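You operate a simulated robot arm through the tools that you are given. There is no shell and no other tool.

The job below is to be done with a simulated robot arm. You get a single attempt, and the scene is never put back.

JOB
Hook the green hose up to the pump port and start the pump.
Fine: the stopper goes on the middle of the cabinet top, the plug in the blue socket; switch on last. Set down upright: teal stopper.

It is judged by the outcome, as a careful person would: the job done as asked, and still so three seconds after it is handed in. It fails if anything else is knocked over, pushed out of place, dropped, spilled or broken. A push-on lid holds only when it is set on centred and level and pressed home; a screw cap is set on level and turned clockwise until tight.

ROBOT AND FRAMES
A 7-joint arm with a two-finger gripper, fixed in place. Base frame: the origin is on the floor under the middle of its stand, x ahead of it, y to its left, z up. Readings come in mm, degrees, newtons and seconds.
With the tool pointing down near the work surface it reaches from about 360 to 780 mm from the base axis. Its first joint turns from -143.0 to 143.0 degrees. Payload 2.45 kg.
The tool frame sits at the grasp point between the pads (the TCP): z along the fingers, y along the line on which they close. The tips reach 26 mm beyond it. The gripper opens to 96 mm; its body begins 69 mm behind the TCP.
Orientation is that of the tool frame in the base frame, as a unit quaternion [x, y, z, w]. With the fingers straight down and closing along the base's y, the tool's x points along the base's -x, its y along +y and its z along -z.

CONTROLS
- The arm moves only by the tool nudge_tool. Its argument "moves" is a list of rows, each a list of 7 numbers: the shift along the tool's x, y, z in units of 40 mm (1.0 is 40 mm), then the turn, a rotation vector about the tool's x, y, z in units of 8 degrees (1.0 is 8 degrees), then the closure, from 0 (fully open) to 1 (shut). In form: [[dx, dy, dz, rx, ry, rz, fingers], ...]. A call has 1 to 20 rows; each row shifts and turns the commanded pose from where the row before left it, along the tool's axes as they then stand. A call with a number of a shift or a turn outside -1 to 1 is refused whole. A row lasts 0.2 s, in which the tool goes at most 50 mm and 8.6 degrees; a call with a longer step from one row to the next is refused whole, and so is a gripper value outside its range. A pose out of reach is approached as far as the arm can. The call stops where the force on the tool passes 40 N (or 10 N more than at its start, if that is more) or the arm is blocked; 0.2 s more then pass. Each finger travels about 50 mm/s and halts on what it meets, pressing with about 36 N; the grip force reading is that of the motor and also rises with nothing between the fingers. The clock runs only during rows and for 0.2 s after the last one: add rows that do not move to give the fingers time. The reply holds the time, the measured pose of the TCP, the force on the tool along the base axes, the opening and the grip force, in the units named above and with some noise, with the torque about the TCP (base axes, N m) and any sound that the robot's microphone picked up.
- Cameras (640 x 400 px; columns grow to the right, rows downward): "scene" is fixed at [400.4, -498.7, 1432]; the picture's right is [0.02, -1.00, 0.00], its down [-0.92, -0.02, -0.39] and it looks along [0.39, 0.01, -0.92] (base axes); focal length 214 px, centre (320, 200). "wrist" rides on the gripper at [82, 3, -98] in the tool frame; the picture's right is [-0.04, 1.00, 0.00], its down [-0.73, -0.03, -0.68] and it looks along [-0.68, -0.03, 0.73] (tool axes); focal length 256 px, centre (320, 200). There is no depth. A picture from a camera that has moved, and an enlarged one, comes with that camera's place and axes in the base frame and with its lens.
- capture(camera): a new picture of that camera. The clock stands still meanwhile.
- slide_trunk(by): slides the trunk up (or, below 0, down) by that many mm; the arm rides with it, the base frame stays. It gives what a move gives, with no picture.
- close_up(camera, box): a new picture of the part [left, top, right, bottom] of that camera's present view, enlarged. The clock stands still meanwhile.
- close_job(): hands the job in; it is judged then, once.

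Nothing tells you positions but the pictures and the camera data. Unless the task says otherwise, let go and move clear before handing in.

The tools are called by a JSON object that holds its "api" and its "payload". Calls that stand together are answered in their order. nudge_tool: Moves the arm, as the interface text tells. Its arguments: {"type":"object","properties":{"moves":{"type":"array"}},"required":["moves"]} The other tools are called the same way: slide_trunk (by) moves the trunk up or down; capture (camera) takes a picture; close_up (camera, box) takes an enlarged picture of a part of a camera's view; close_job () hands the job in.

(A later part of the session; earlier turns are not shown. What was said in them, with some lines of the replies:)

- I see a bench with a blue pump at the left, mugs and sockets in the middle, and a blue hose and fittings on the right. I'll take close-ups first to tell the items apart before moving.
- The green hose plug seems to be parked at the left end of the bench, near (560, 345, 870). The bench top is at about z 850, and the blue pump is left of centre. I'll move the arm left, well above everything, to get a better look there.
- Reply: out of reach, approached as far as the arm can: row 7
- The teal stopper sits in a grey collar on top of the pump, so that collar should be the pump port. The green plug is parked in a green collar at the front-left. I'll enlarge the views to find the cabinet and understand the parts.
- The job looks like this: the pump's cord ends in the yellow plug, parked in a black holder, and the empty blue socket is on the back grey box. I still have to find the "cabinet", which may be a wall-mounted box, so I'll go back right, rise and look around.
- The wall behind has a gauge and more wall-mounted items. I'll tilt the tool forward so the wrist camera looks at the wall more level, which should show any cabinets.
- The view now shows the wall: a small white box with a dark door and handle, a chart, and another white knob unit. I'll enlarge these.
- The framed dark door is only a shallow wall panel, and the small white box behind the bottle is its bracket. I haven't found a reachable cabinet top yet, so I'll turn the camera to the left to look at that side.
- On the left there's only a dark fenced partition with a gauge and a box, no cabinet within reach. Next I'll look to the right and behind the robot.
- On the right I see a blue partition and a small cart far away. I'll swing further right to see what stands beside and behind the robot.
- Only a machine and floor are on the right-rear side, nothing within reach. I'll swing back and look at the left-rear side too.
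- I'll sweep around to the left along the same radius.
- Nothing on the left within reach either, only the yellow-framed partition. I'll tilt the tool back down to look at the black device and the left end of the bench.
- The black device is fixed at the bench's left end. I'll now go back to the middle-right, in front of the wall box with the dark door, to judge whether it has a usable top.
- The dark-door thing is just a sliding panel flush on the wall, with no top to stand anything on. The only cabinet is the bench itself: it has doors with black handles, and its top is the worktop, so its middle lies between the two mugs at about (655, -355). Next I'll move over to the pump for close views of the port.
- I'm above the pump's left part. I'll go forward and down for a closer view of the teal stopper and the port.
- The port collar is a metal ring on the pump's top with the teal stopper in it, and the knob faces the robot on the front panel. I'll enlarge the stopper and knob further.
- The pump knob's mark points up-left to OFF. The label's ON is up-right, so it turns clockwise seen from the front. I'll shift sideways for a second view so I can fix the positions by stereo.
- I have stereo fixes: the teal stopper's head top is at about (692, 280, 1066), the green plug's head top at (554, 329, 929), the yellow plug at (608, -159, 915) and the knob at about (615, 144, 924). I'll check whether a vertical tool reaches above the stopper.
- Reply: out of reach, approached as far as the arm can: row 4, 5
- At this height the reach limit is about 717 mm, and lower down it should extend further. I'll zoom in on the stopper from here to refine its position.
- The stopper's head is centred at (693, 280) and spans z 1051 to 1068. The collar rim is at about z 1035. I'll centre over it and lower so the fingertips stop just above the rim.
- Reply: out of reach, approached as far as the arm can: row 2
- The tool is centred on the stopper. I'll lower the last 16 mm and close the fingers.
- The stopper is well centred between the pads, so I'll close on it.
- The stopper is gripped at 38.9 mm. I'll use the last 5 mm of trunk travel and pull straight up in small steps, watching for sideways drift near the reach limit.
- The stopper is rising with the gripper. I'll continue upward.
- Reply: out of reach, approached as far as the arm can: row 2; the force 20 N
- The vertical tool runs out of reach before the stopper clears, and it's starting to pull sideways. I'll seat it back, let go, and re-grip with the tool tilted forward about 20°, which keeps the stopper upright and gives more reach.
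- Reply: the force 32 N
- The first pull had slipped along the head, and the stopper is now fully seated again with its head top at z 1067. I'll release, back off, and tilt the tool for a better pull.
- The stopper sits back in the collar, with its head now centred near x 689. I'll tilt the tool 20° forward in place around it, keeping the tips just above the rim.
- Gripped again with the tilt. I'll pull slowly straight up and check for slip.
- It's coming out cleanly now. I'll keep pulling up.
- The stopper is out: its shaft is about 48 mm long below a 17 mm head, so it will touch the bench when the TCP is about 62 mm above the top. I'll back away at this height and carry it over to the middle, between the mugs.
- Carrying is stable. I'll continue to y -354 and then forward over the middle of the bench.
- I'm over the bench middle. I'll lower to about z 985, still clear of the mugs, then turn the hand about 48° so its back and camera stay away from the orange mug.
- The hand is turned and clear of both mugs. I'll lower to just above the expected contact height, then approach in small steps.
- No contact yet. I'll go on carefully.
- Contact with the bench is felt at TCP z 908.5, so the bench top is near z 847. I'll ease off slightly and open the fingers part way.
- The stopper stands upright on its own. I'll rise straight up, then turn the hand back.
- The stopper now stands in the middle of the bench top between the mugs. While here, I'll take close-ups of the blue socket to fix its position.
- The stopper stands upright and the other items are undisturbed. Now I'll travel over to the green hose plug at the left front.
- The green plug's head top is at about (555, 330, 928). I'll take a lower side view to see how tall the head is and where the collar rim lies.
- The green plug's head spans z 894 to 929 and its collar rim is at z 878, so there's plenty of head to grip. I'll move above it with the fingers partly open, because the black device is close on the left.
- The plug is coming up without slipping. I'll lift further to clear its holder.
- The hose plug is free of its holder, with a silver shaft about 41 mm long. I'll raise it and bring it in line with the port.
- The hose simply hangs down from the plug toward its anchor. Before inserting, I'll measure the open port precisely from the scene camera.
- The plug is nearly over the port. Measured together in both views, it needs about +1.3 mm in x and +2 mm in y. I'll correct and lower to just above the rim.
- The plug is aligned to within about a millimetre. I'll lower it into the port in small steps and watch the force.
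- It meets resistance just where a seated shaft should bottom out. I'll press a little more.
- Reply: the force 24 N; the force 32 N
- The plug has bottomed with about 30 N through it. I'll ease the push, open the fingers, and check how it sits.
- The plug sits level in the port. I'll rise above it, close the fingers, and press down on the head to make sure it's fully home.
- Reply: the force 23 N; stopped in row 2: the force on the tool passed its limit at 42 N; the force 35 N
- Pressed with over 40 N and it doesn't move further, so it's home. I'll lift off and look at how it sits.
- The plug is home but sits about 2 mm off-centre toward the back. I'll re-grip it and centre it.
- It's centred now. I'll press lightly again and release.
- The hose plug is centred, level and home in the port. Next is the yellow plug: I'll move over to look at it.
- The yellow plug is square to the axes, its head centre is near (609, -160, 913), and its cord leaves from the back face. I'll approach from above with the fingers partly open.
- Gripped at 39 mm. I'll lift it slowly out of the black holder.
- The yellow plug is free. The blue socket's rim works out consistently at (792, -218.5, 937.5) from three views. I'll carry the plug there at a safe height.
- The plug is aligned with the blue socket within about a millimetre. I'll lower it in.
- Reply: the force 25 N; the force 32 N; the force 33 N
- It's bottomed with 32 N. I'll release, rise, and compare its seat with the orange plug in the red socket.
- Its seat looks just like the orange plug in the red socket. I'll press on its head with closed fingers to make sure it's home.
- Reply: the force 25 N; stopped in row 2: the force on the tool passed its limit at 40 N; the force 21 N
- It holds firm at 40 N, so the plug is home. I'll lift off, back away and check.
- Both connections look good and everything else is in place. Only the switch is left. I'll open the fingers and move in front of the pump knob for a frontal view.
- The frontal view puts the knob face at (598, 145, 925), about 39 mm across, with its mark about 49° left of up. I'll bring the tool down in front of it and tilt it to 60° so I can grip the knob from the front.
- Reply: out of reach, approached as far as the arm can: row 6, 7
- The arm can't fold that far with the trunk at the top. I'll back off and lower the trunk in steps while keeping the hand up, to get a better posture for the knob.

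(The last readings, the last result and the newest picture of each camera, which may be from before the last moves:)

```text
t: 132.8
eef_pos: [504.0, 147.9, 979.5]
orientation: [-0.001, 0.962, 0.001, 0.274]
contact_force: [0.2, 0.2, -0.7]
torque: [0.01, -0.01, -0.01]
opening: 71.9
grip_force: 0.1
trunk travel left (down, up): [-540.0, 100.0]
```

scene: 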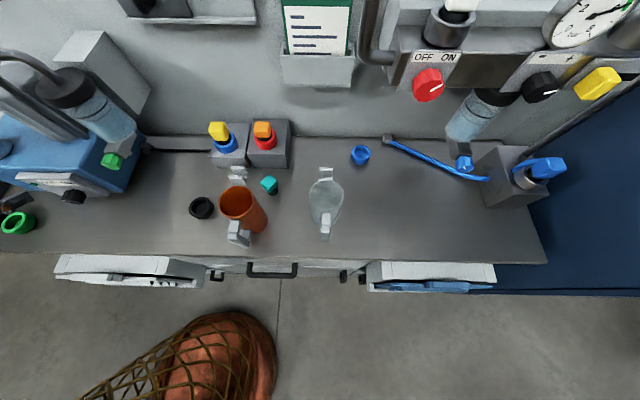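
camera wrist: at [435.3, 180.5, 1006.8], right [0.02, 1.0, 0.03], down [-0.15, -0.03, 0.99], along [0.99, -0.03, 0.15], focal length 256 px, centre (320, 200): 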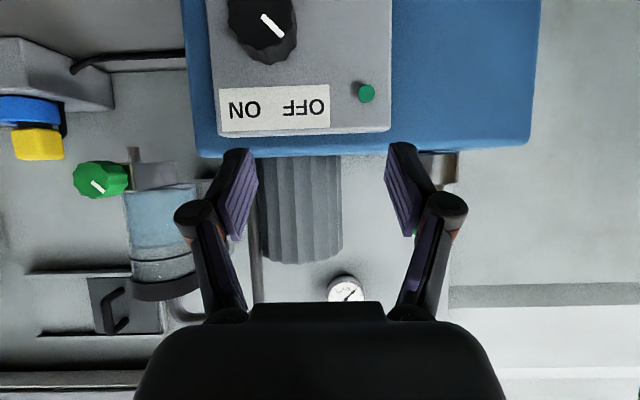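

{"api": "nudge_tool", "payload": {"moves": [[-0.44, 0, -0.707, 0, 0, 0, 0.25], [-0.44, 0, -0.707, 0, 0, 0, 0.25], [-0.44, 0, -0.707, 0, 0, 0, 0.25]]}}

{"api": "slide_trunk", "payload": {"by": -100}}

{"api": "nudge_tool", "payload": {"moves": [[-0.44, 0, -0.707, 0, 0, 0, 0.25], [-0.44, 0, -0.707, 0, 0, 0, 0.25]]}}

{"api": "slide_trunk", "payload": {"by": -60}}

{"api": "capture", "payload": {"camera": "scene"}}

```text
t: 133.6
eef_pos: [505.8, 145.3, 1082.8]
orientation: [-0.001, 0.962, 0.001, 0.275]
contact_force: [0.2, -0.3, -0.7]
torque: [-0.01, 0.01, 0.0]
opening: 72.0
grip_force: 0.0
trunk travel left (down, up): [-540.0, 100.0]
```

```text
t: 134.9
eef_pos: [505.9, 145.9, 981.9]
orientation: [-0.001, 0.962, 0.001, 0.274]
contact_force: [0.8, -0.6, -0.4]
torque: [0.0, 0.02, 0.03]
opening: 72.0
grip_force: 0.2
trunk travel left (down, up): [-440.0, 200.0]
```

```text
t: 135.5
eef_pos: [506.1, 145.4, 1047.2]
orientation: [0.001, 0.962, 0.001, 0.274]
contact_force: [0.1, 0.1, 0.2]
torque: [-0.03, 0.05, 0.02]
opening: 71.9
grip_force: 0.0
trunk travel left (down, up): [-440.0, 200.0]
```

```text
t: 136.5
eef_pos: [506.2, 145.2, 987.6]
orientation: [-0.001, 0.962, 0.001, 0.273]
contact_force: [0.5, -0.3, 1.2]
torque: [0.03, -0.02, -0.03]
opening: 71.8
grip_force: 0.1
trunk travel left (down, up): [-380.0, 260.0]
```

```text
taken
```

scene: 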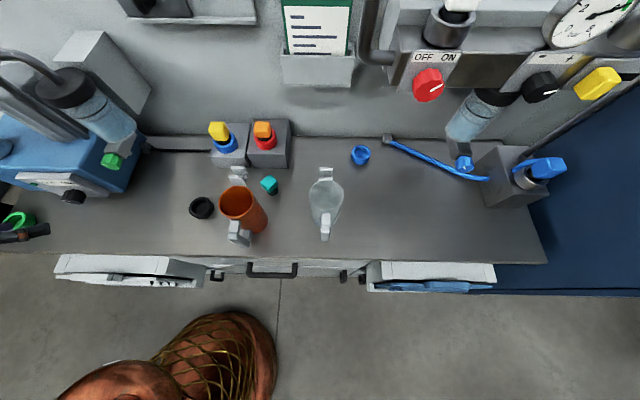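

{"api": "nudge_tool", "payload": {"moves": [[-0.323, 0, 0.85, 0, 0, 0, 0.25], [0, 0, 0, 0, -1, 0, 0.25], [0, 0, 0, 0, -1, 0, 0.25], [0, 0, 0, 0, -1, 0, 0.25], [0, 0, 0, 0, -0.53, 0, 0.25], [0, 0, 0, 0, 0, 0, 0.25]]}}

{"api": "capture", "payload": {"camera": "wrist"}}

```text
t: 137.9
eef_pos: [534.7, 145.8, 966.5]
orientation: [0.0, 0.865, 0.0, 0.502]
contact_force: [-0.4, 0.8, -0.7]
torque: [-0.01, -0.02, 0.0]
opening: 72.0
grip_force: 0.0
trunk travel left (down, up): [-380.0, 260.0]
```

```text
taken
camera wrist: at [408.6, 148.3, 944.3], right [0.02, 1.0, 0.04], down [-0.22, -0.03, 0.97], along [0.97, -0.03, 0.22], focal length 256 px, centre (320, 200)
```

wrist: 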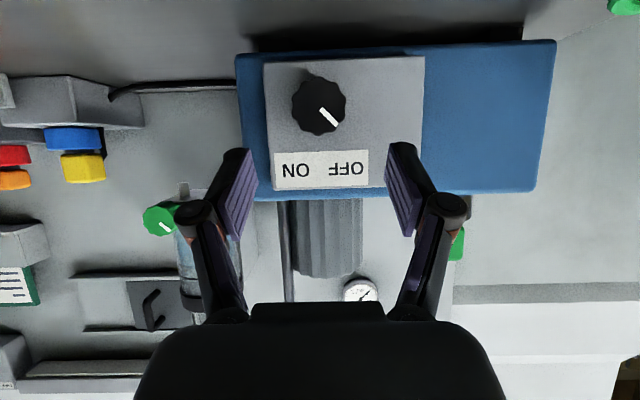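

{"api": "close_up", "payload": {"camera": "wrist", "box": [240, 40, 400, 160]}}

```text
3.33 times, centred on (320, 100) of wrist
camera zoom: at [408.6, 148.3, 944.3], right [0.02, 1.0, 0.04], down [-0.22, -0.03, 0.97], along [0.97, -0.03, 0.22], focal length 853 px, centre (320, 533)
```

zoom: 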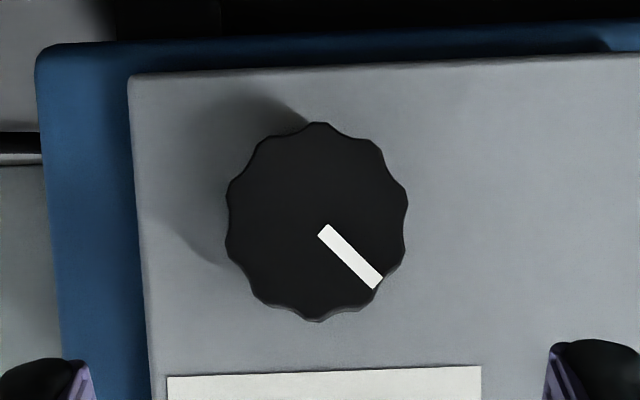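

The knob is seen face-on: its centre is at about (598, 144.4, 921.5) and its mark points about 46° left of up. I'll first check in free space that the hand can roll both ways about the knob's axis.

{"api": "nudge_tool", "payload": {"moves": [[0, 0, 0, -0.496, 0, 0.868, 0.25], [0, 0, 0, -0.496, 0, 0.868, 0.25], [0, 0, 0, -0.496, 0, 0.868, 0.25], [0, 0, 0, -0.496, 0, 0.868, 0.25], [0, 0, 0, -0.496, 0, 0.868, 0.25], [0, 0, 0, -0.496, 0, 0.868, 0.25], [0, 0, 0, 0, 0, 0, 0.25]]}}

{"api": "nudge_tool", "payload": {"moves": [[0, 0, 0, 0.496, 0, -0.868, 0.25], [0, 0, 0, 0.496, 0, -0.868, 0.25], [0, 0, 0, 0.496, 0, -0.868, 0.25], [0, 0, 0, 0.496, 0, -0.868, 0.25], [0, 0, 0, 0.496, 0, -0.868, 0.25], [0, 0, 0, 0.496, 0, -0.868, 0.25], [0, 0, 0, 0.496, 0, -0.868, 0.25], [0, 0, 0, 0.496, 0, -0.868, 0.25], [0, 0, 0, 0.496, 0, -0.868, 0.25], [0, 0, 0, 0.496, 0, -0.868, 0.25], [0, 0, 0, 0.496, 0, -0.868, 0.25], [0, 0, 0, 0.496, 0, -0.868, 0.25], [0, 0, 0, 0, 0, 0, 0.25]]}}

{"api": "capture", "payload": {"camera": "wrist"}}

```text
t: 139.5
eef_pos: [547.1, 176.6, 975.9]
orientation: [0.205, 0.793, 0.351, 0.453]
contact_force: [-0.1, -0.6, -0.5]
torque: [0.02, 0.02, 0.01]
opening: 71.9
grip_force: 0.0
out of reach, approached as far as the arm can: row 5, 6
trunk travel left (down, up): [-380.0, 260.0]
```

```text
t: 142.5
eef_pos: [544.4, 172.2, 941.7]
orientation: [-0.168, 0.849, -0.275, 0.419]
contact_force: [-0.3, 0.0, -0.5]
torque: [0.04, 0.02, 0.02]
opening: 72.1
grip_force: 0.1
trunk travel left (down, up): [-380.0, 260.0]
stopped in row 13: the arm was blocked; the commanded pose is now the measured one
```

```text
taken
camera wrist: at [415.6, 164.0, 939.1], right [-0.03, 0.81, -0.58], down [-0.11, 0.58, 0.81], along [0.99, 0.09, 0.07], focal length 256 px, centre (320, 200)
```

wrist: 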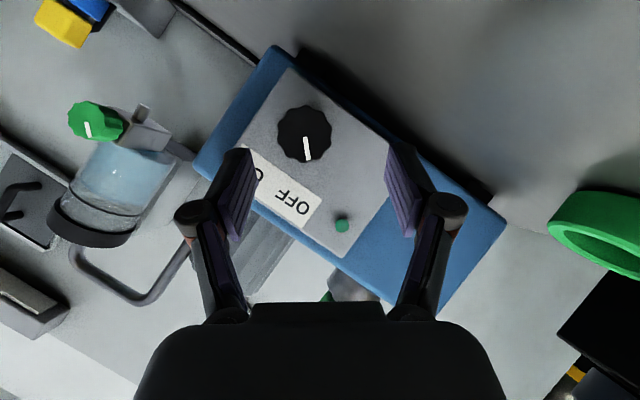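

{"api": "capture", "payload": {"camera": "scene"}}

{"api": "close_up", "payload": {"camera": "scene", "box": [0, 180, 10, 400]}}

```text
taken
```

scene: 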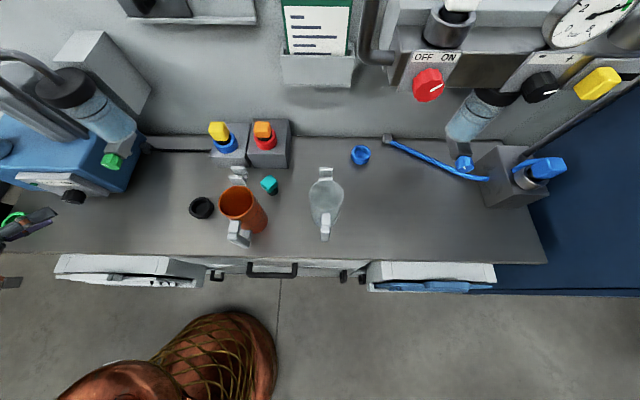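

```text
1.82 times, centred on (5, 290) of scene
camera zoom: at [400.4, -498.7, 1432.0], right [0.02, -1.0, 0.0], down [-0.92, -0.02, -0.39], along [0.39, 0.01, -0.92], focal length 390 px, centre (893, 36)
```

zoom: 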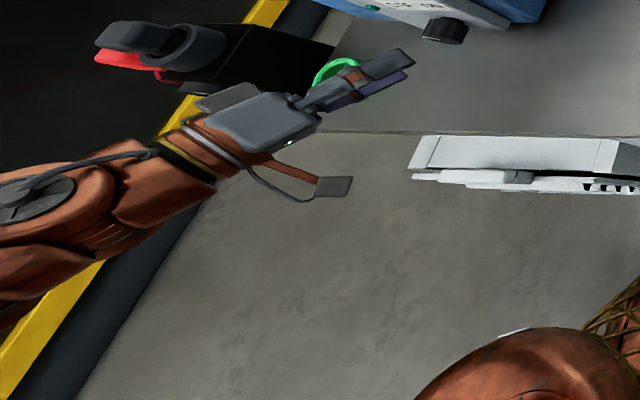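

Rolling the full range at once runs into limits, so I'll turn the knob in two shorter strokes. I'll set the hand to about -24° roll at a point in front of the knob.

{"api": "nudge_tool", "payload": {"moves": [[0, 0, 0, -0.312, -0.297, 0.807, 0.25], [0, 0, 0, -0.312, -0.297, 0.807, 0.25], [-0.026, -0.43, 0.195, 0, 0, 0, 0.25], [0, 0, 0, 0, 0, 0, 0.25]]}}

{"api": "capture", "payload": {"camera": "wrist"}}

```text
t: 143.5
eef_pos: [553.5, 148.0, 942.9]
orientation: [-0.095, 0.858, -0.183, 0.471]
contact_force: [0.3, -0.2, 0.5]
torque: [0.0, -0.03, 0.0]
opening: 72.0
grip_force: 0.1
trunk travel left (down, up): [-380.0, 260.0]
```

```text
taken
camera wrist: at [425.6, 146.2, 927.9], right [0.03, 0.93, -0.37], down [-0.18, 0.37, 0.91], along [0.98, 0.04, 0.17], focal length 256 px, centre (320, 200)
```

wrist: 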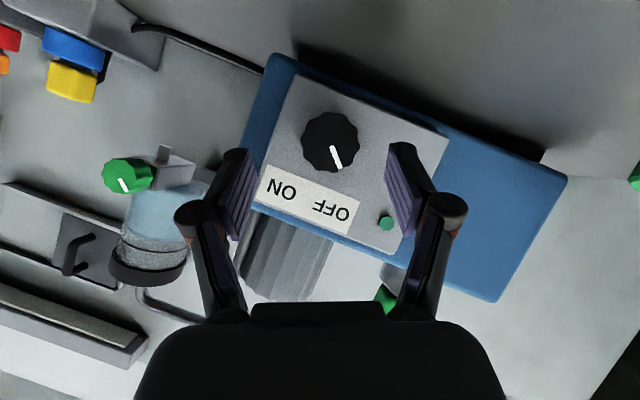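

{"api": "nudge_tool", "payload": {"moves": [[0, 0, 0, -0.537, 0, 0.843, 0.25], [0, 0, 0, -0.537, 0, 0.843, 0.25], [0, 0, 0, -0.537, 0, 0.843, 0.25], [0, 0, 0, -0.537, 0, 0.843, 0.25], [0, 0, 0, -0.537, 0, 0.843, 0.25], [0, 0, 0, -0.537, 0, 0.843, 0.25], [0, 0, 0, 0, 0, 0, 0.25]]}}

{"api": "nudge_tool", "payload": {"moves": [[0, 0, 0, 0.537, 0, -0.843, 0.25], [0, 0, 0, 0.537, 0, -0.843, 0.25], [0, 0, 0, 0.537, 0, -0.843, 0.25], [0, 0, 0, 0.537, 0, -0.843, 0.25], [0, 0, 0, 0.537, 0, -0.843, 0.25], [0, 0, 0, 0.537, 0, -0.843, 0.25], [0, 0, 0, 0, 0, 0, 0.25]]}}

```text
t: 145.1
eef_pos: [550.2, 155.0, 948.4]
orientation: [0.095, 0.855, 0.186, 0.474]
contact_force: [0.8, -0.2, -1.5]
torque: [0.01, 0.0, 0.0]
opening: 71.8
grip_force: 0.1
trunk travel left (down, up): [-380.0, 260.0]
```

```text
t: 146.7
eef_pos: [551.3, 150.0, 939.3]
orientation: [-0.092, 0.863, -0.176, 0.465]
contact_force: [0.3, -1.0, -0.2]
torque: [-0.02, 0.0, 0.02]
opening: 71.9
grip_force: 0.0
trunk travel left (down, up): [-380.0, 260.0]
```

{"api": "nudge_tool", "payload": {"moves": [[0, 0, 0, -0.537, 0, 0.843, 0.25], [0, 0, 0, -0.537, 0, 0.843, 0.25], [0, 0, 0, -0.537, 0, 0.843, 0.25], [-0.05, -0.25, 0.557, 0, 0, 0, 0.25], [0, 0, 0, 0, 0, 0, 0.25]]}}

{"api": "nudge_tool", "payload": {"moves": [[0, 0, 0, -0.537, 0, 0.843, 0.25], [0, 0, 0, -0.537, 0, 0.843, 0.25], [0, 0, 0, -0.537, 0, 0.843, 0.25], [0, 0, 0, -0.537, 0, 0.843, 0.25], [0, 0, 0, -0.537, 0, 0.843, 0.25], [0, 0, 0, -0.537, 0, 0.843, 0.25], [0, 0, 0, 0, 0, 0, 0.25]]}}

{"api": "capture", "payload": {"camera": "wrist"}}

```text
t: 147.9
eef_pos: [571.1, 146.9, 937.5]
orientation: [-0.004, 0.874, 0.002, 0.486]
contact_force: [-0.6, 0.0, -0.4]
torque: [0.04, 0.04, -0.01]
opening: 72.0
grip_force: 0.0
trunk travel left (down, up): [-380.0, 260.0]
```

```text
t: 149.5
eef_pos: [570.9, 145.8, 936.0]
orientation: [0.175, 0.811, 0.332, 0.449]
contact_force: [0.1, -0.2, 0.6]
torque: [-0.03, -0.02, 0.02]
opening: 72.3
grip_force: 0.0
out of reach, approached as far as the arm can: row 6
trunk travel left (down, up): [-380.0, 260.0]
```

```text
taken
camera wrist: at [443.8, 157.9, 927.3], right [0.01, 0.7, 0.72], down [-0.18, -0.71, 0.68], along [0.98, -0.14, 0.12], focal length 256 px, centre (320, 200)
```

wrist: 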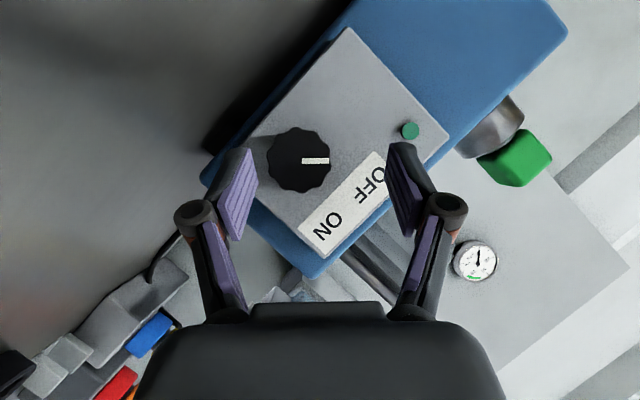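

The hand can roll from about -10° to +44° with good tracking, so I'll do it in two strokes of about 50°. First I'll return to -10° roll.

{"api": "nudge_tool", "payload": {"moves": [[0, 0, 0, 0.517, 0, -0.824, 0.25], [0, 0, 0, 0.517, 0, -0.824, 0.25], [0, 0, 0, 0.517, 0, -0.824, 0.25], [0, 0, 0, 0.517, 0, -0.824, 0.25], [0, 0, 0, 0.517, 0, -0.824, 0.25], [0, 0, 0, 0.517, 0, -0.824, 0.25], [0, 0, 0, 0.517, 0, -0.824, 0.25], [0, 0, 0, 0, 0, 0, 0.25]]}}

{"api": "capture", "payload": {"camera": "wrist"}}

{"api": "close_up", "payload": {"camera": "wrist", "box": [230, 80, 410, 200]}}

```text
t: 151.3
eef_pos: [570.0, 145.9, 937.7]
orientation: [-0.049, 0.87, -0.078, 0.485]
contact_force: [0.0, 0.2, -0.3]
torque: [0.0, 0.0, 0.01]
opening: 72.1
grip_force: 0.1
trunk travel left (down, up): [-380.0, 260.0]
```

```text
taken
camera wrist: at [443.0, 145.3, 920.6], right [0.01, 0.99, -0.15], down [-0.19, 0.15, 0.97], along [0.98, 0.02, 0.19], focal length 256 px, centre (320, 200)
```

wrist: 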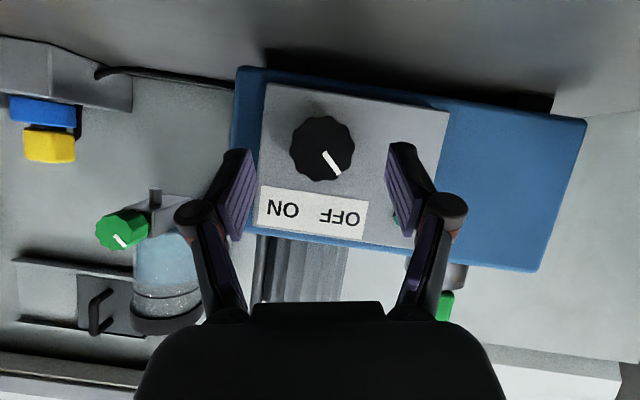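

```text
3.33 times, centred on (320, 140) of wrist
camera zoom: at [443.0, 145.3, 920.6], right [0.01, 0.99, -0.15], down [-0.19, 0.15, 0.97], along [0.98, 0.02, 0.19], focal length 853 px, centre (320, 400)
```

zoom: 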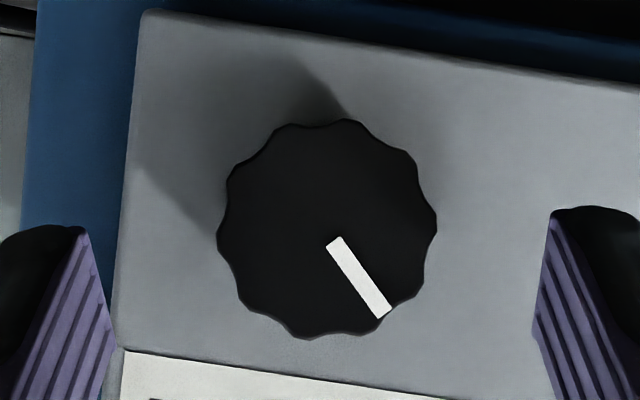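

The knob axis is at y 144.7, z 920.7. I'll advance along the tool so the fingers straddle the knob.

{"api": "nudge_tool", "payload": {"moves": [[0.015, 0.0215, 0.378, 0, 0, 0, 0.25], [0.015, 0.0215, 0.378, 0, 0, 0, 0.25], [0, 0, 0, 0, 0, 0, 0.25]]}}

{"api": "capture", "payload": {"camera": "wrist"}}

{"api": "close_up", "payload": {"camera": "scene", "box": [20, 160, 120, 235]}}

```text
t: 152.1
eef_pos: [596.2, 144.3, 919.0]
orientation: [-0.049, 0.87, -0.078, 0.485]
contact_force: [-0.4, 0.6, 0.5]
torque: [-0.01, 0.01, 0.0]
opening: 72.1
grip_force: 0.1
trunk travel left (down, up): [-380.0, 260.0]
```

```text
taken
camera wrist: at [469.3, 142.5, 902.2], right [0.01, 0.99, -0.15], down [-0.19, 0.15, 0.97], along [0.98, 0.02, 0.19], focal length 256 px, centre (320, 200)
```

wrist: 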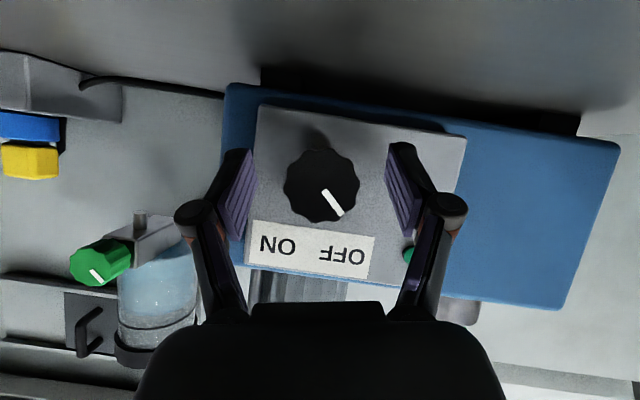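

```text
5.33 times, centred on (70, 198) of scene
camera zoom: at [400.4, -498.7, 1432.0], right [0.02, -1.0, 0.0], down [-0.92, -0.02, -0.39], along [0.39, 0.01, -0.92], focal length 1144 px, centre (1653, 213)
```

zoom: 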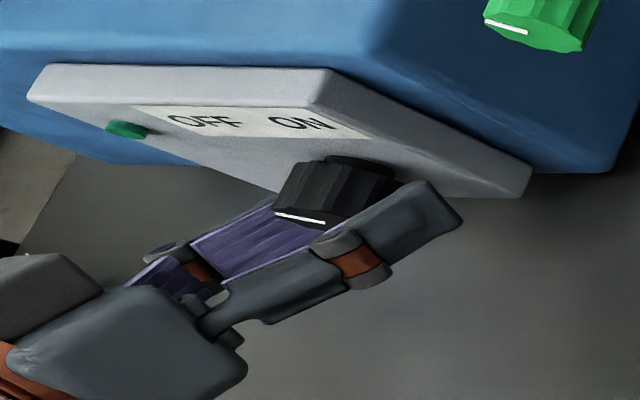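

The fingers straddle the knob squarely, with the knob exactly at the grasp point. I'll close on it.

{"api": "nudge_tool", "payload": {"moves": [[0, 0, 0, 0, 0, 0, 1], [0, 0, 0, 0, 0, 0, 1], [0, 0, 0, 0, 0, 0, 1], [0, 0, 0, 0, 0, 0, 1], [0, 0, 0, 0, 0, 0, 1]]}}

{"api": "close_up", "payload": {"camera": "wrist", "box": [200, 100, 440, 280]}}

```text
t: 153.3
eef_pos: [596.0, 145.1, 919.4]
orientation: [-0.049, 0.87, -0.078, 0.485]
contact_force: [-1.7, 3.7, -2.3]
torque: [-0.02, 0.01, 0.21]
opening: 39.1
grip_force: 44.5
trunk travel left (down, up): [-380.0, 260.0]
```

```text
2.22 times, centred on (320, 190) of wrist
camera zoom: at [469.3, 142.9, 902.3], right [0.01, 0.99, -0.15], down [-0.19, 0.15, 0.97], along [0.98, 0.02, 0.19], focal length 569 px, centre (320, 222)
```

zoom: 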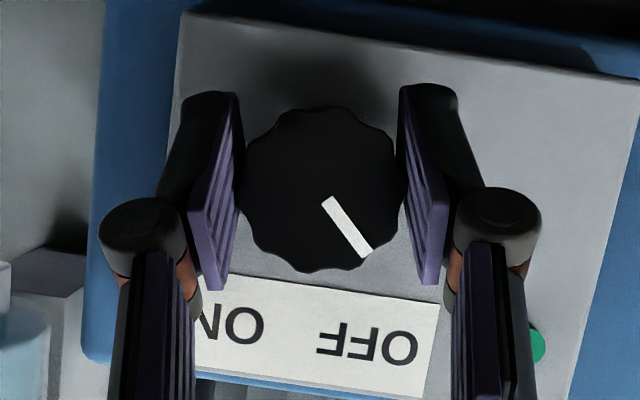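

Gripped. I'll turn it clockwise, as seen from the front, by about 45° for the first stroke.

{"api": "nudge_tool", "payload": {"moves": [[0, 0, 0, -0.329, 0, 0.531, 1], [0, 0, 0, -0.329, 0, 0.531, 1], [0, 0, 0, -0.329, 0, 0.531, 1], [0, 0, 0, -0.329, 0, 0.531, 1]]}}

{"api": "close_up", "payload": {"camera": "wrist", "box": [200, 100, 440, 280]}}

```text
t: 154.3
eef_pos: [595.9, 145.0, 920.2]
orientation: [0.036, 0.871, 0.075, 0.484]
contact_force: [8.1, 2.1, -9.1]
torque: [0.02, 0.24, 0.11]
opening: 39.2
grip_force: 44.6
trunk travel left (down, up): [-380.0, 260.0]
```

```text
2.22 times, centred on (320, 190) of wrist
camera zoom: at [469.2, 149.4, 903.7], right [0.01, 0.98, 0.2], down [-0.19, -0.19, 0.96], along [0.98, -0.05, 0.18], focal length 569 px, centre (320, 222)
```

zoom: 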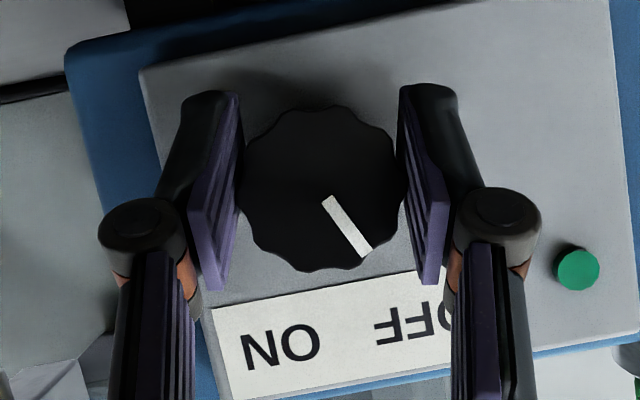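

The knob turns with the hand. I'll continue the stroke.

{"api": "nudge_tool", "payload": {"moves": [[0, 0, 0, -0.329, 0, 0.531, 1], [0, 0, 0, -0.329, 0, 0.531, 1], [0, 0, 0, -0.329, 0, 0.531, 1], [0, 0, 0, -0.329, 0, 0.531, 1], [0, 0, 0, -0.329, 0, 0.531, 1], [0, 0, 0, -0.329, 0, 0.531, 1]]}}

{"api": "close_up", "payload": {"camera": "wrist", "box": [200, 100, 440, 280]}}

```text
t: 155.7
eef_pos: [595.5, 144.6, 920.3]
orientation: [0.16, 0.824, 0.297, 0.456]
contact_force: [10.5, -1.1, -22.6]
torque: [0.01, -0.32, -0.27]
opening: 39.2
grip_force: 45.6
trunk travel left (down, up): [-380.0, 260.0]
```

```text
2.22 times, centred on (320, 190) of wrist
camera zoom: at [469.0, 157.2, 909.4], right [0.01, 0.75, 0.66], down [-0.18, -0.65, 0.74], along [0.98, -0.13, 0.13], focal length 569 px, centre (320, 222)
```

zoom: 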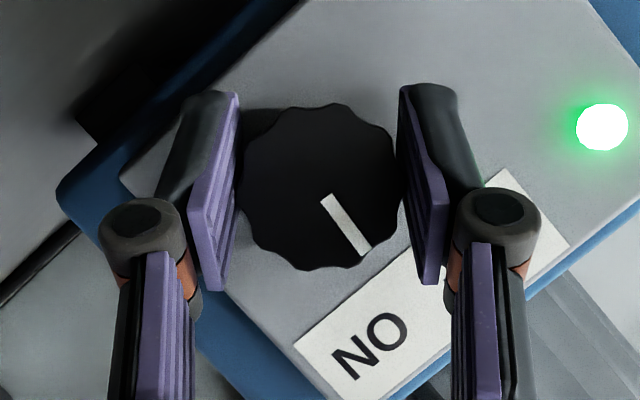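

The green lamp has lit, so the pump is running with the knob about halfway. I'll take a second stroke to bring the mark fully to ON: release, roll back, re-grip.

{"api": "nudge_tool", "payload": {"moves": [[0, 0, 0, 0, 0, 0, 0.5], [0, 0, 0, 0, 0, 0, 0.3], [0, 0, 0, 0, 0, 0, 0.25], [0, 0, 0, 0, 0, 0, 0.25]]}}

{"api": "close_up", "payload": {"camera": "wrist", "box": [200, 60, 440, 280]}}

```text
t: 156.7
eef_pos: [594.6, 144.8, 921.3]
orientation: [0.16, 0.823, 0.298, 0.456]
contact_force: [-0.2, 0.2, 0.6]
torque: [0.01, 0.0, 0.01]
opening: 72.0
grip_force: 0.0
trunk travel left (down, up): [-380.0, 260.0]
```

```text
1.82 times, centred on (320, 170) of wrist
camera zoom: at [467.9, 157.0, 910.4], right [0.01, 0.75, 0.66], down [-0.18, -0.65, 0.74], along [0.98, -0.13, 0.13], focal length 465 px, centre (320, 254)
```

zoom: 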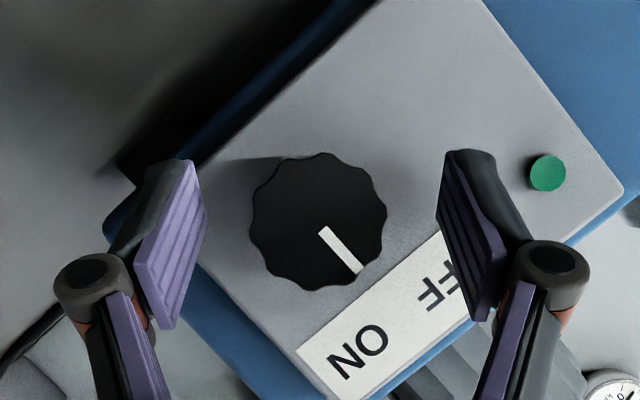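

The knob settled back a couple of degrees just short of its midpoint, so the lamp went out again, as expected. It stays where it's left, so a second stroke will take it properly to ON.

{"api": "nudge_tool", "payload": {"moves": [[0, 0, 0, 0.517, 0, -0.834, 0.25], [0, 0, 0, 0.517, 0, -0.834, 0.25], [0, 0, 0, 0.517, 0, -0.834, 0.25], [0, 0, 0, 0.517, 0, -0.834, 0.25], [0, 0, 0, 0.517, 0, -0.834, 0.25], [0, 0, 0, 0.517, 0, -0.834, 0.25], [0, 0, 0, 0, 0, 0, 0.25]]}}

{"api": "close_up", "payload": {"camera": "wrist", "box": [200, 60, 440, 280]}}

```text
t: 158.3
eef_pos: [595.8, 144.6, 919.7]
orientation: [-0.037, 0.872, -0.056, 0.485]
contact_force: [-0.7, 0.0, 0.4]
torque: [0.0, 0.0, -0.01]
opening: 71.9
grip_force: 0.1
trunk travel left (down, up): [-380.0, 260.0]
```

```text
1.82 times, centred on (320, 170) of wrist
camera zoom: at [468.4, 143.9, 903.2], right [0.01, 0.99, -0.1], down [-0.19, 0.1, 0.98], along [0.98, 0.01, 0.19], focal length 465 px, centre (320, 254)
```

zoom: 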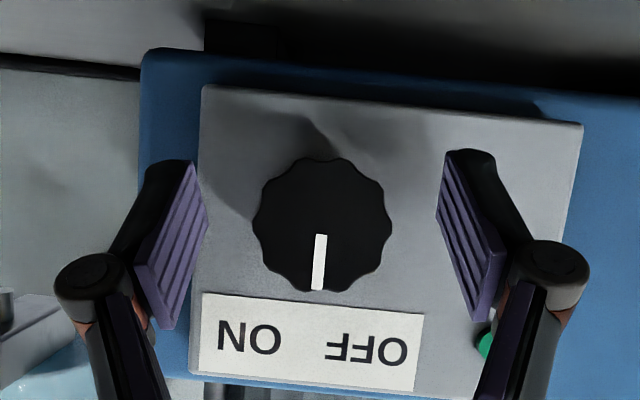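

{"api": "nudge_tool", "payload": {"moves": [[0, 0, 0, 0, 0, 0, 1], [0, 0, 0, 0, 0, 0, 1], [0, 0, 0, 0, 0, 0, 1], [0, 0, 0, 0, 0, 0, 1], [0, 0, 0, -0.329, 0, 0.531, 1], [0, 0, 0, -0.329, 0, 0.531, 1], [0, 0, 0, -0.329, 0, 0.531, 1], [0, 0, 0, -0.329, 0, 0.531, 1], [0, 0, 0, -0.329, 0, 0.531, 1], [0, 0, 0, -0.329, 0, 0.531, 1]]}}

{"api": "close_up", "payload": {"camera": "wrist", "box": [200, 60, 440, 280]}}

```text
t: 160.5
eef_pos: [595.6, 145.8, 920.3]
orientation: [0.09, 0.858, 0.172, 0.476]
contact_force: [-9.1, -2.1, -7.7]
torque: [-0.02, 0.89, 0.19]
opening: 39.3
grip_force: 45.0
trunk travel left (down, up): [-380.0, 260.0]
```

```text
1.82 times, centred on (320, 170) of wrist
camera zoom: at [468.3, 152.9, 906.3], right [0.01, 0.91, 0.41], down [-0.19, -0.4, 0.9], along [0.98, -0.09, 0.16], focal length 465 px, centre (320, 254)
```

zoom: 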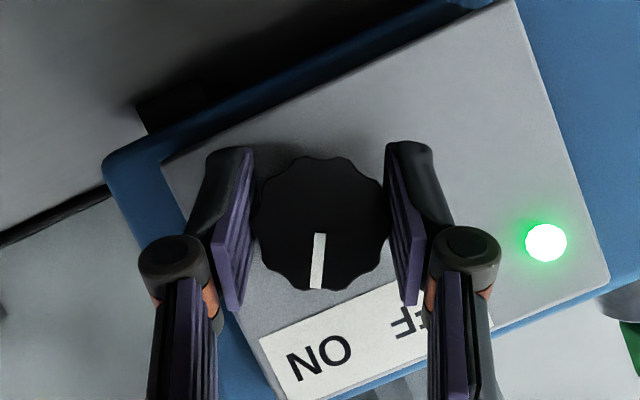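

The lamp is lit again with the knob well past the middle. I'll keep turning toward the end of its travel.

{"api": "nudge_tool", "payload": {"moves": [[0, 0, 0, -0.329, 0, 0.531, 1], [0, 0, 0, -0.329, 0, 0.531, 1], [0, 0, 0, -0.329, 0, 0.531, 1], [0, 0, 0, -0.26, 0, 0.42, 1], [0, 0, 0, 0, 0, 0, 1]]}}

{"api": "close_up", "payload": {"camera": "wrist", "box": [200, 60, 440, 280]}}

```text
t: 161.7
eef_pos: [594.4, 143.8, 921.2]
orientation: [0.169, 0.818, 0.31, 0.453]
contact_force: [-8.6, -14.9, -10.0]
torque: [-1.0, 0.05, -0.72]
opening: 39.4
grip_force: 44.6
trunk travel left (down, up): [-380.0, 260.0]
```

```text
1.82 times, centred on (320, 170) of wrist
camera zoom: at [468.5, 156.9, 910.7], right [0.02, 0.73, 0.69], down [-0.19, -0.67, 0.72], along [0.98, -0.14, 0.12], focal length 465 px, centre (320, 254)
```

zoom: 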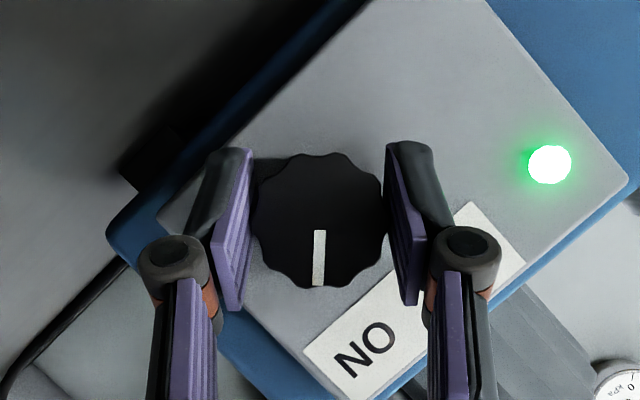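

The knob is at its ON end, with resistance felt and the lamp lit. I'll release it and back straight out.

{"api": "nudge_tool", "payload": {"moves": [[0, 0, 0, 0.1, 0, -0.16, 1], [0, 0, 0, 0, 0, 0, 0.5], [0, 0, 0, 0, 0, 0, 0.3], [0, 0, 0, 0, 0, 0, 0.25], [0, 0, 0, 0, 0, 0, 0.25], [0, 0, -0.5, 0, 0, 0, 0.25], [0, 0, -0.8, 0, 0, 0, 0.25], [0, 0, -0.5, 0, 0, 0, 0.25]]}}

{"api": "capture", "payload": {"camera": "wrist"}}

{"api": "capture", "payload": {"camera": "scene"}}

```text
t: 163.5
eef_pos: [571.1, 134.3, 933.4]
orientation: [0.162, 0.822, 0.299, 0.456]
contact_force: [0.1, 0.0, -0.3]
torque: [0.03, 0.0, -0.01]
opening: 72.1
grip_force: 0.1
out of reach, approached as far as the arm can: row 7, 8
trunk travel left (down, up): [-380.0, 260.0]
```

```text
taken
camera wrist: at [442.8, 146.9, 923.3], right [0.01, 0.75, 0.67], down [-0.18, -0.65, 0.74], along [0.98, -0.13, 0.13], focal length 256 px, centre (320, 200)
```

wrist: 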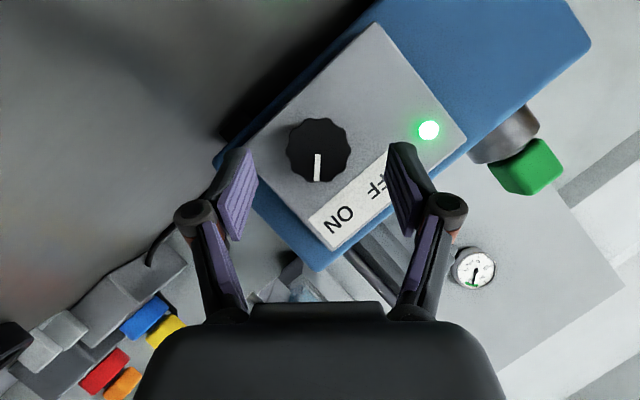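

```text
taken
```

scene: 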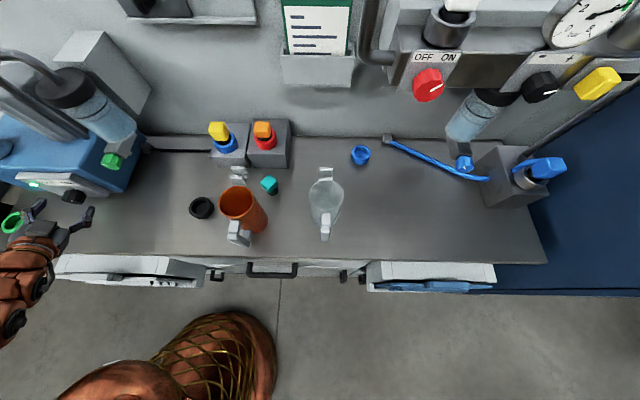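

The pump lamp stays lit after release. I'll zoom in on the gauge and knob, then withdraw the arm.

{"api": "close_up", "payload": {"camera": "wrist", "box": [420, 100, 580, 300]}}

{"api": "nudge_tool", "payload": {"moves": [[0, 0, 0, 0.527, 0, -0.85, 0.25], [0, 0, 0, 0.527, 0, -0.85, 0.25], [0, 0, 0, 0.527, 0, -0.85, 0.25], [0, 0, 0, 0.527, 0, -0.85, 0.25], [0, 0, 0, 0.5, 0, -0.81, 0.25], [0, 0, -0.8, 0, 0, 0, 0.25], [0, 0, 0, 0, 0, 0, 0.25]]}}

{"api": "capture", "payload": {"camera": "wrist"}}

```text
2.00 times, centred on (500, 200) of wrist
camera zoom: at [442.8, 146.9, 923.3], right [0.01, 0.75, 0.67], down [-0.18, -0.65, 0.74], along [0.98, -0.13, 0.13], focal length 512 px, centre (-40, 200)
```

zoom: 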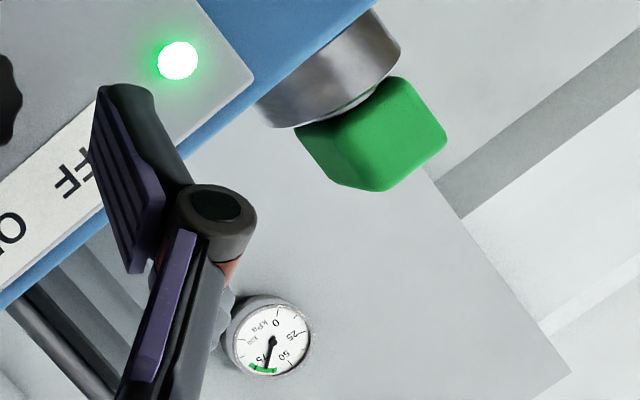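

```text
t: 165.1
eef_pos: [542.2, 132.6, 949.3]
orientation: [-0.003, 0.874, 0.004, 0.486]
contact_force: [-0.7, -0.7, -1.3]
torque: [-0.01, 0.01, -0.06]
opening: 72.2
grip_force: 0.0
trunk travel left (down, up): [-380.0, 260.0]
```

```text
taken
camera wrist: at [414.2, 134.7, 932.7], right [0.01, 1.0, 0.04], down [-0.19, -0.03, 0.98], along [0.98, -0.02, 0.19], focal length 256 px, centre (320, 200)
```

wrist: 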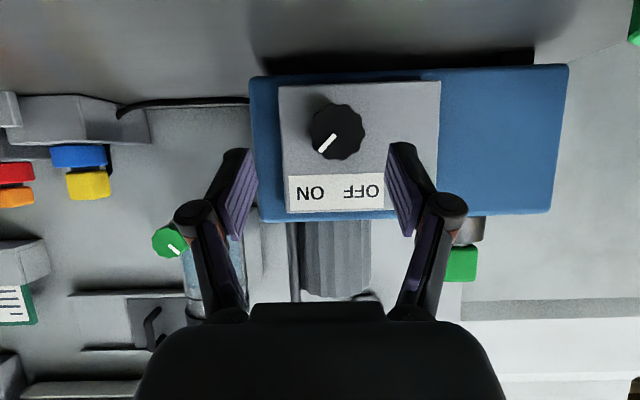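

The gauge needle is now in the green zone and the knob's mark points to ON, so the pump is drawing through the hose. I'll withdraw the arm well clear.

{"api": "nudge_tool", "payload": {"moves": [[0, 0, -0.3, 0, 1, 0, 0.25], [0, 0, -0.3, 0, 1, 0, 0.25], [0, 0, -0.3, 0, 1, 0, 0.25], [0, 0, -0.3, 0, 1, 0, 0.25], [0, 0, -0.75, 0, 0, 0, 0.25], [0, 0, -0.75, 0, 0, 0, 0.25], [0, 0, -0.5, 0, 0, 0, 0.25], [0, 0, 0, 0, 0, 0, 0.25]]}}

{"api": "capture", "payload": {"camera": "wrist"}}

{"api": "capture", "payload": {"camera": "scene"}}

{"api": "close_up", "payload": {"camera": "scene", "box": [0, 80, 100, 230]}}

{"api": "close_up", "payload": {"camera": "scene", "box": [180, 100, 380, 250]}}

```text
t: 166.9
eef_pos: [471.2, 130.8, 1054.9]
orientation: [-0.005, 0.974, 0.003, 0.227]
contact_force: [-0.5, -0.1, 0.6]
torque: [-0.02, -0.02, 0.04]
opening: 72.0
grip_force: 0.0
trunk travel left (down, up): [-380.0, 260.0]
```

```text
taken
camera wrist: at [353.7, 133.6, 1107.9], right [0.03, 1.0, 0.02], down [0.36, -0.03, 0.93], along [0.93, -0.02, -0.36], focal length 256 px, centre (320, 200)
```

wrist: 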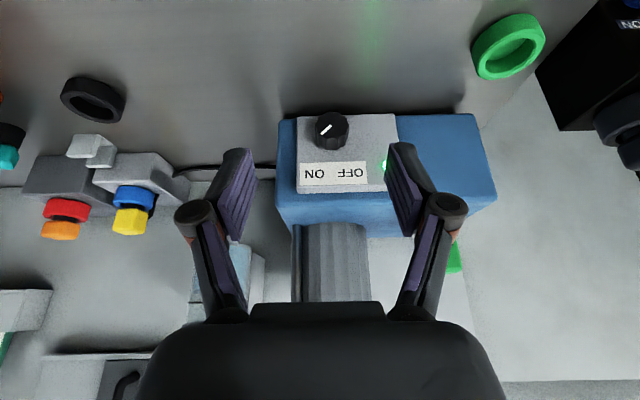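

```text
taken
```

scene: 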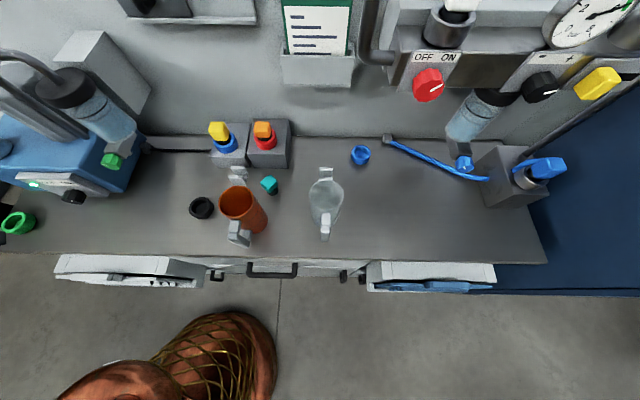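

```text
2.67 times, centred on (50, 155) of scene
camera zoom: at [400.4, -498.7, 1432.0], right [0.02, -1.0, 0.0], down [-0.92, -0.02, -0.39], along [0.39, 0.01, -0.92], focal length 572 px, centre (1040, 320)
```

zoom: 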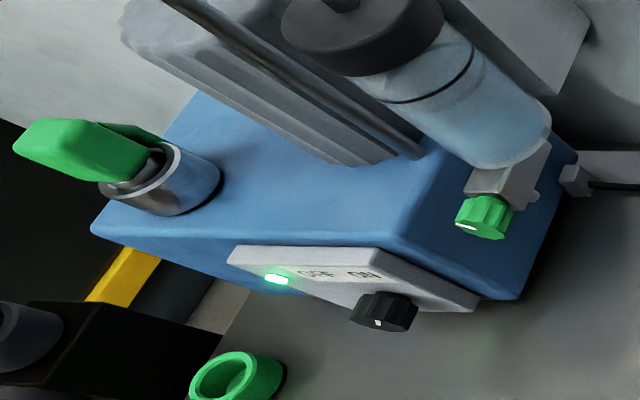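

```text
2.67 times, centred on (280, 175) of scene
camera zoom: at [400.4, -498.7, 1432.0], right [0.02, -1.0, 0.0], down [-0.92, -0.02, -0.39], along [0.39, 0.01, -0.92], focal length 572 px, centre (427, 267)
```

zoom: 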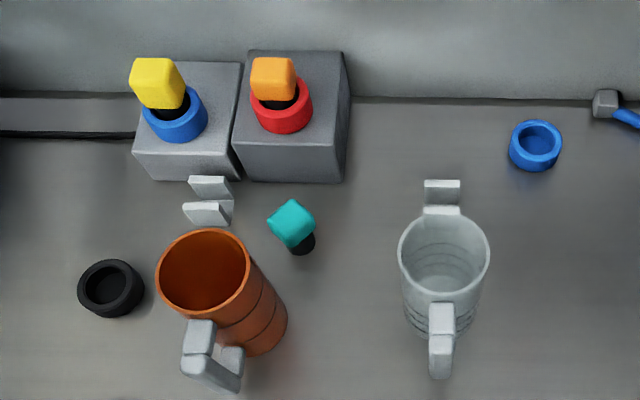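

Everything looks right: hose in the port, yellow plug in the blue socket, lamp lit, stopper upright in the middle. I'll make one last check of the gauge before handing in.

{"api": "nudge_tool", "payload": {"moves": [[0, -0.9, -0.3, 0, 0, 0, 0.25], [0, -0.9, -0.3, 0, 0, 0, 0.25], [0, -0.9, 0, 0, -0.5, 0, 0.25], [0, 0, 0, 0, -0.5, 0, 0.25], [0, 0, 0, 0, 0, 0, 0.25]]}}

{"api": "capture", "payload": {"camera": "wrist"}}

{"api": "close_up", "payload": {"camera": "wrist", "box": [420, 60, 640, 260]}}

```text
t: 168.1
eef_pos: [462.3, 24.5, 1076.6]
orientation: [-0.004, 0.956, 0.003, 0.295]
contact_force: [0.8, 0.1, 0.5]
torque: [0.02, -0.01, -0.03]
opening: 71.7
grip_force: 0.1
trunk travel left (down, up): [-380.0, 260.0]
```

```text
taken
camera wrist: at [338.6, 25.7, 1113.4], right [0.02, 1.0, 0.03], down [0.22, -0.03, 0.97], along [0.97, -0.02, -0.23], focal length 256 px, centre (320, 200)
```

wrist: 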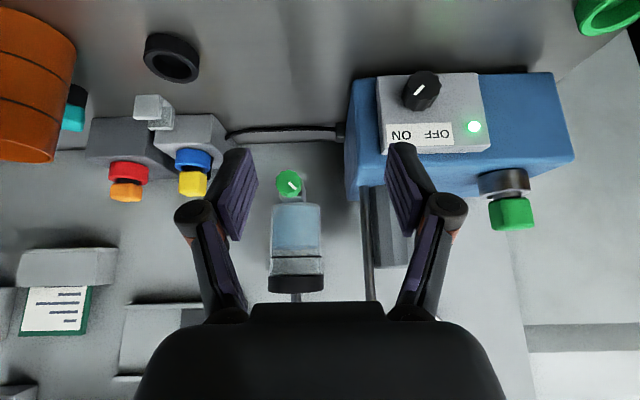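

```text
2.00 times, centred on (530, 160) of wrist
camera zoom: at [338.6, 25.7, 1113.4], right [0.02, 1.0, 0.03], down [0.22, -0.03, 0.97], along [0.97, -0.02, -0.23], focal length 512 px, centre (-100, 280)
```

zoom: 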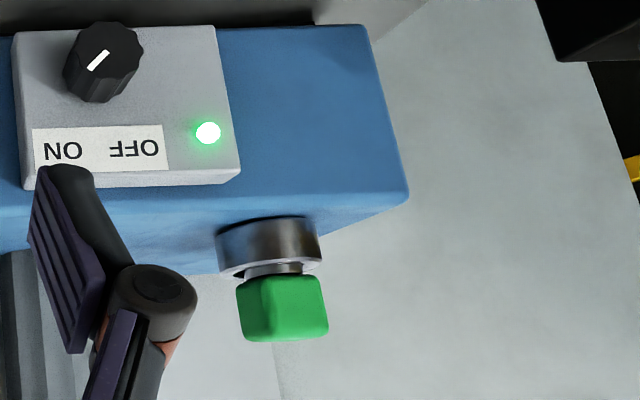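

The green hose plug is level and centred in the port, and the yellow plug is in the blue socket. The teal stopper stands upright in the middle of the top, the knob is at ON, and the lamp is lit. The arm is clear, so I'm handing in.

{"api": "close_job", "payload": {}}

```text
The job is handed in.
```

The green hose is plugged into the pump port and the pump is running. After the switch was turned to ON, the lamp lit and the pump's gauge needle moved into its green zone.

- **Hose:** the green plug is in the port, centred and level. It held still when pressed with about 40 N.
- **Stopper:** the teal stopper stands upright on the bench top, midway along it and between the two mugs. I took the bench with the drawers and doors to be "the cabinet", as no other cabinet was within reach.
- **Power plug:** the pump's yellow plug is in the blue socket. It also held still when pressed with about 40 N.
- **Switch:** I turned it last, in two strokes. The lamp lit partway through the first, went out when I let go to re-grip, and has stayed lit since the knob reached ON.

On my first pull the stopper slipped in the grip, so I put it back in the port and gripped it again. Nothing was dropped or spilled, and nothing else looked moved in the last pictures. The arm is clear of the bench items.
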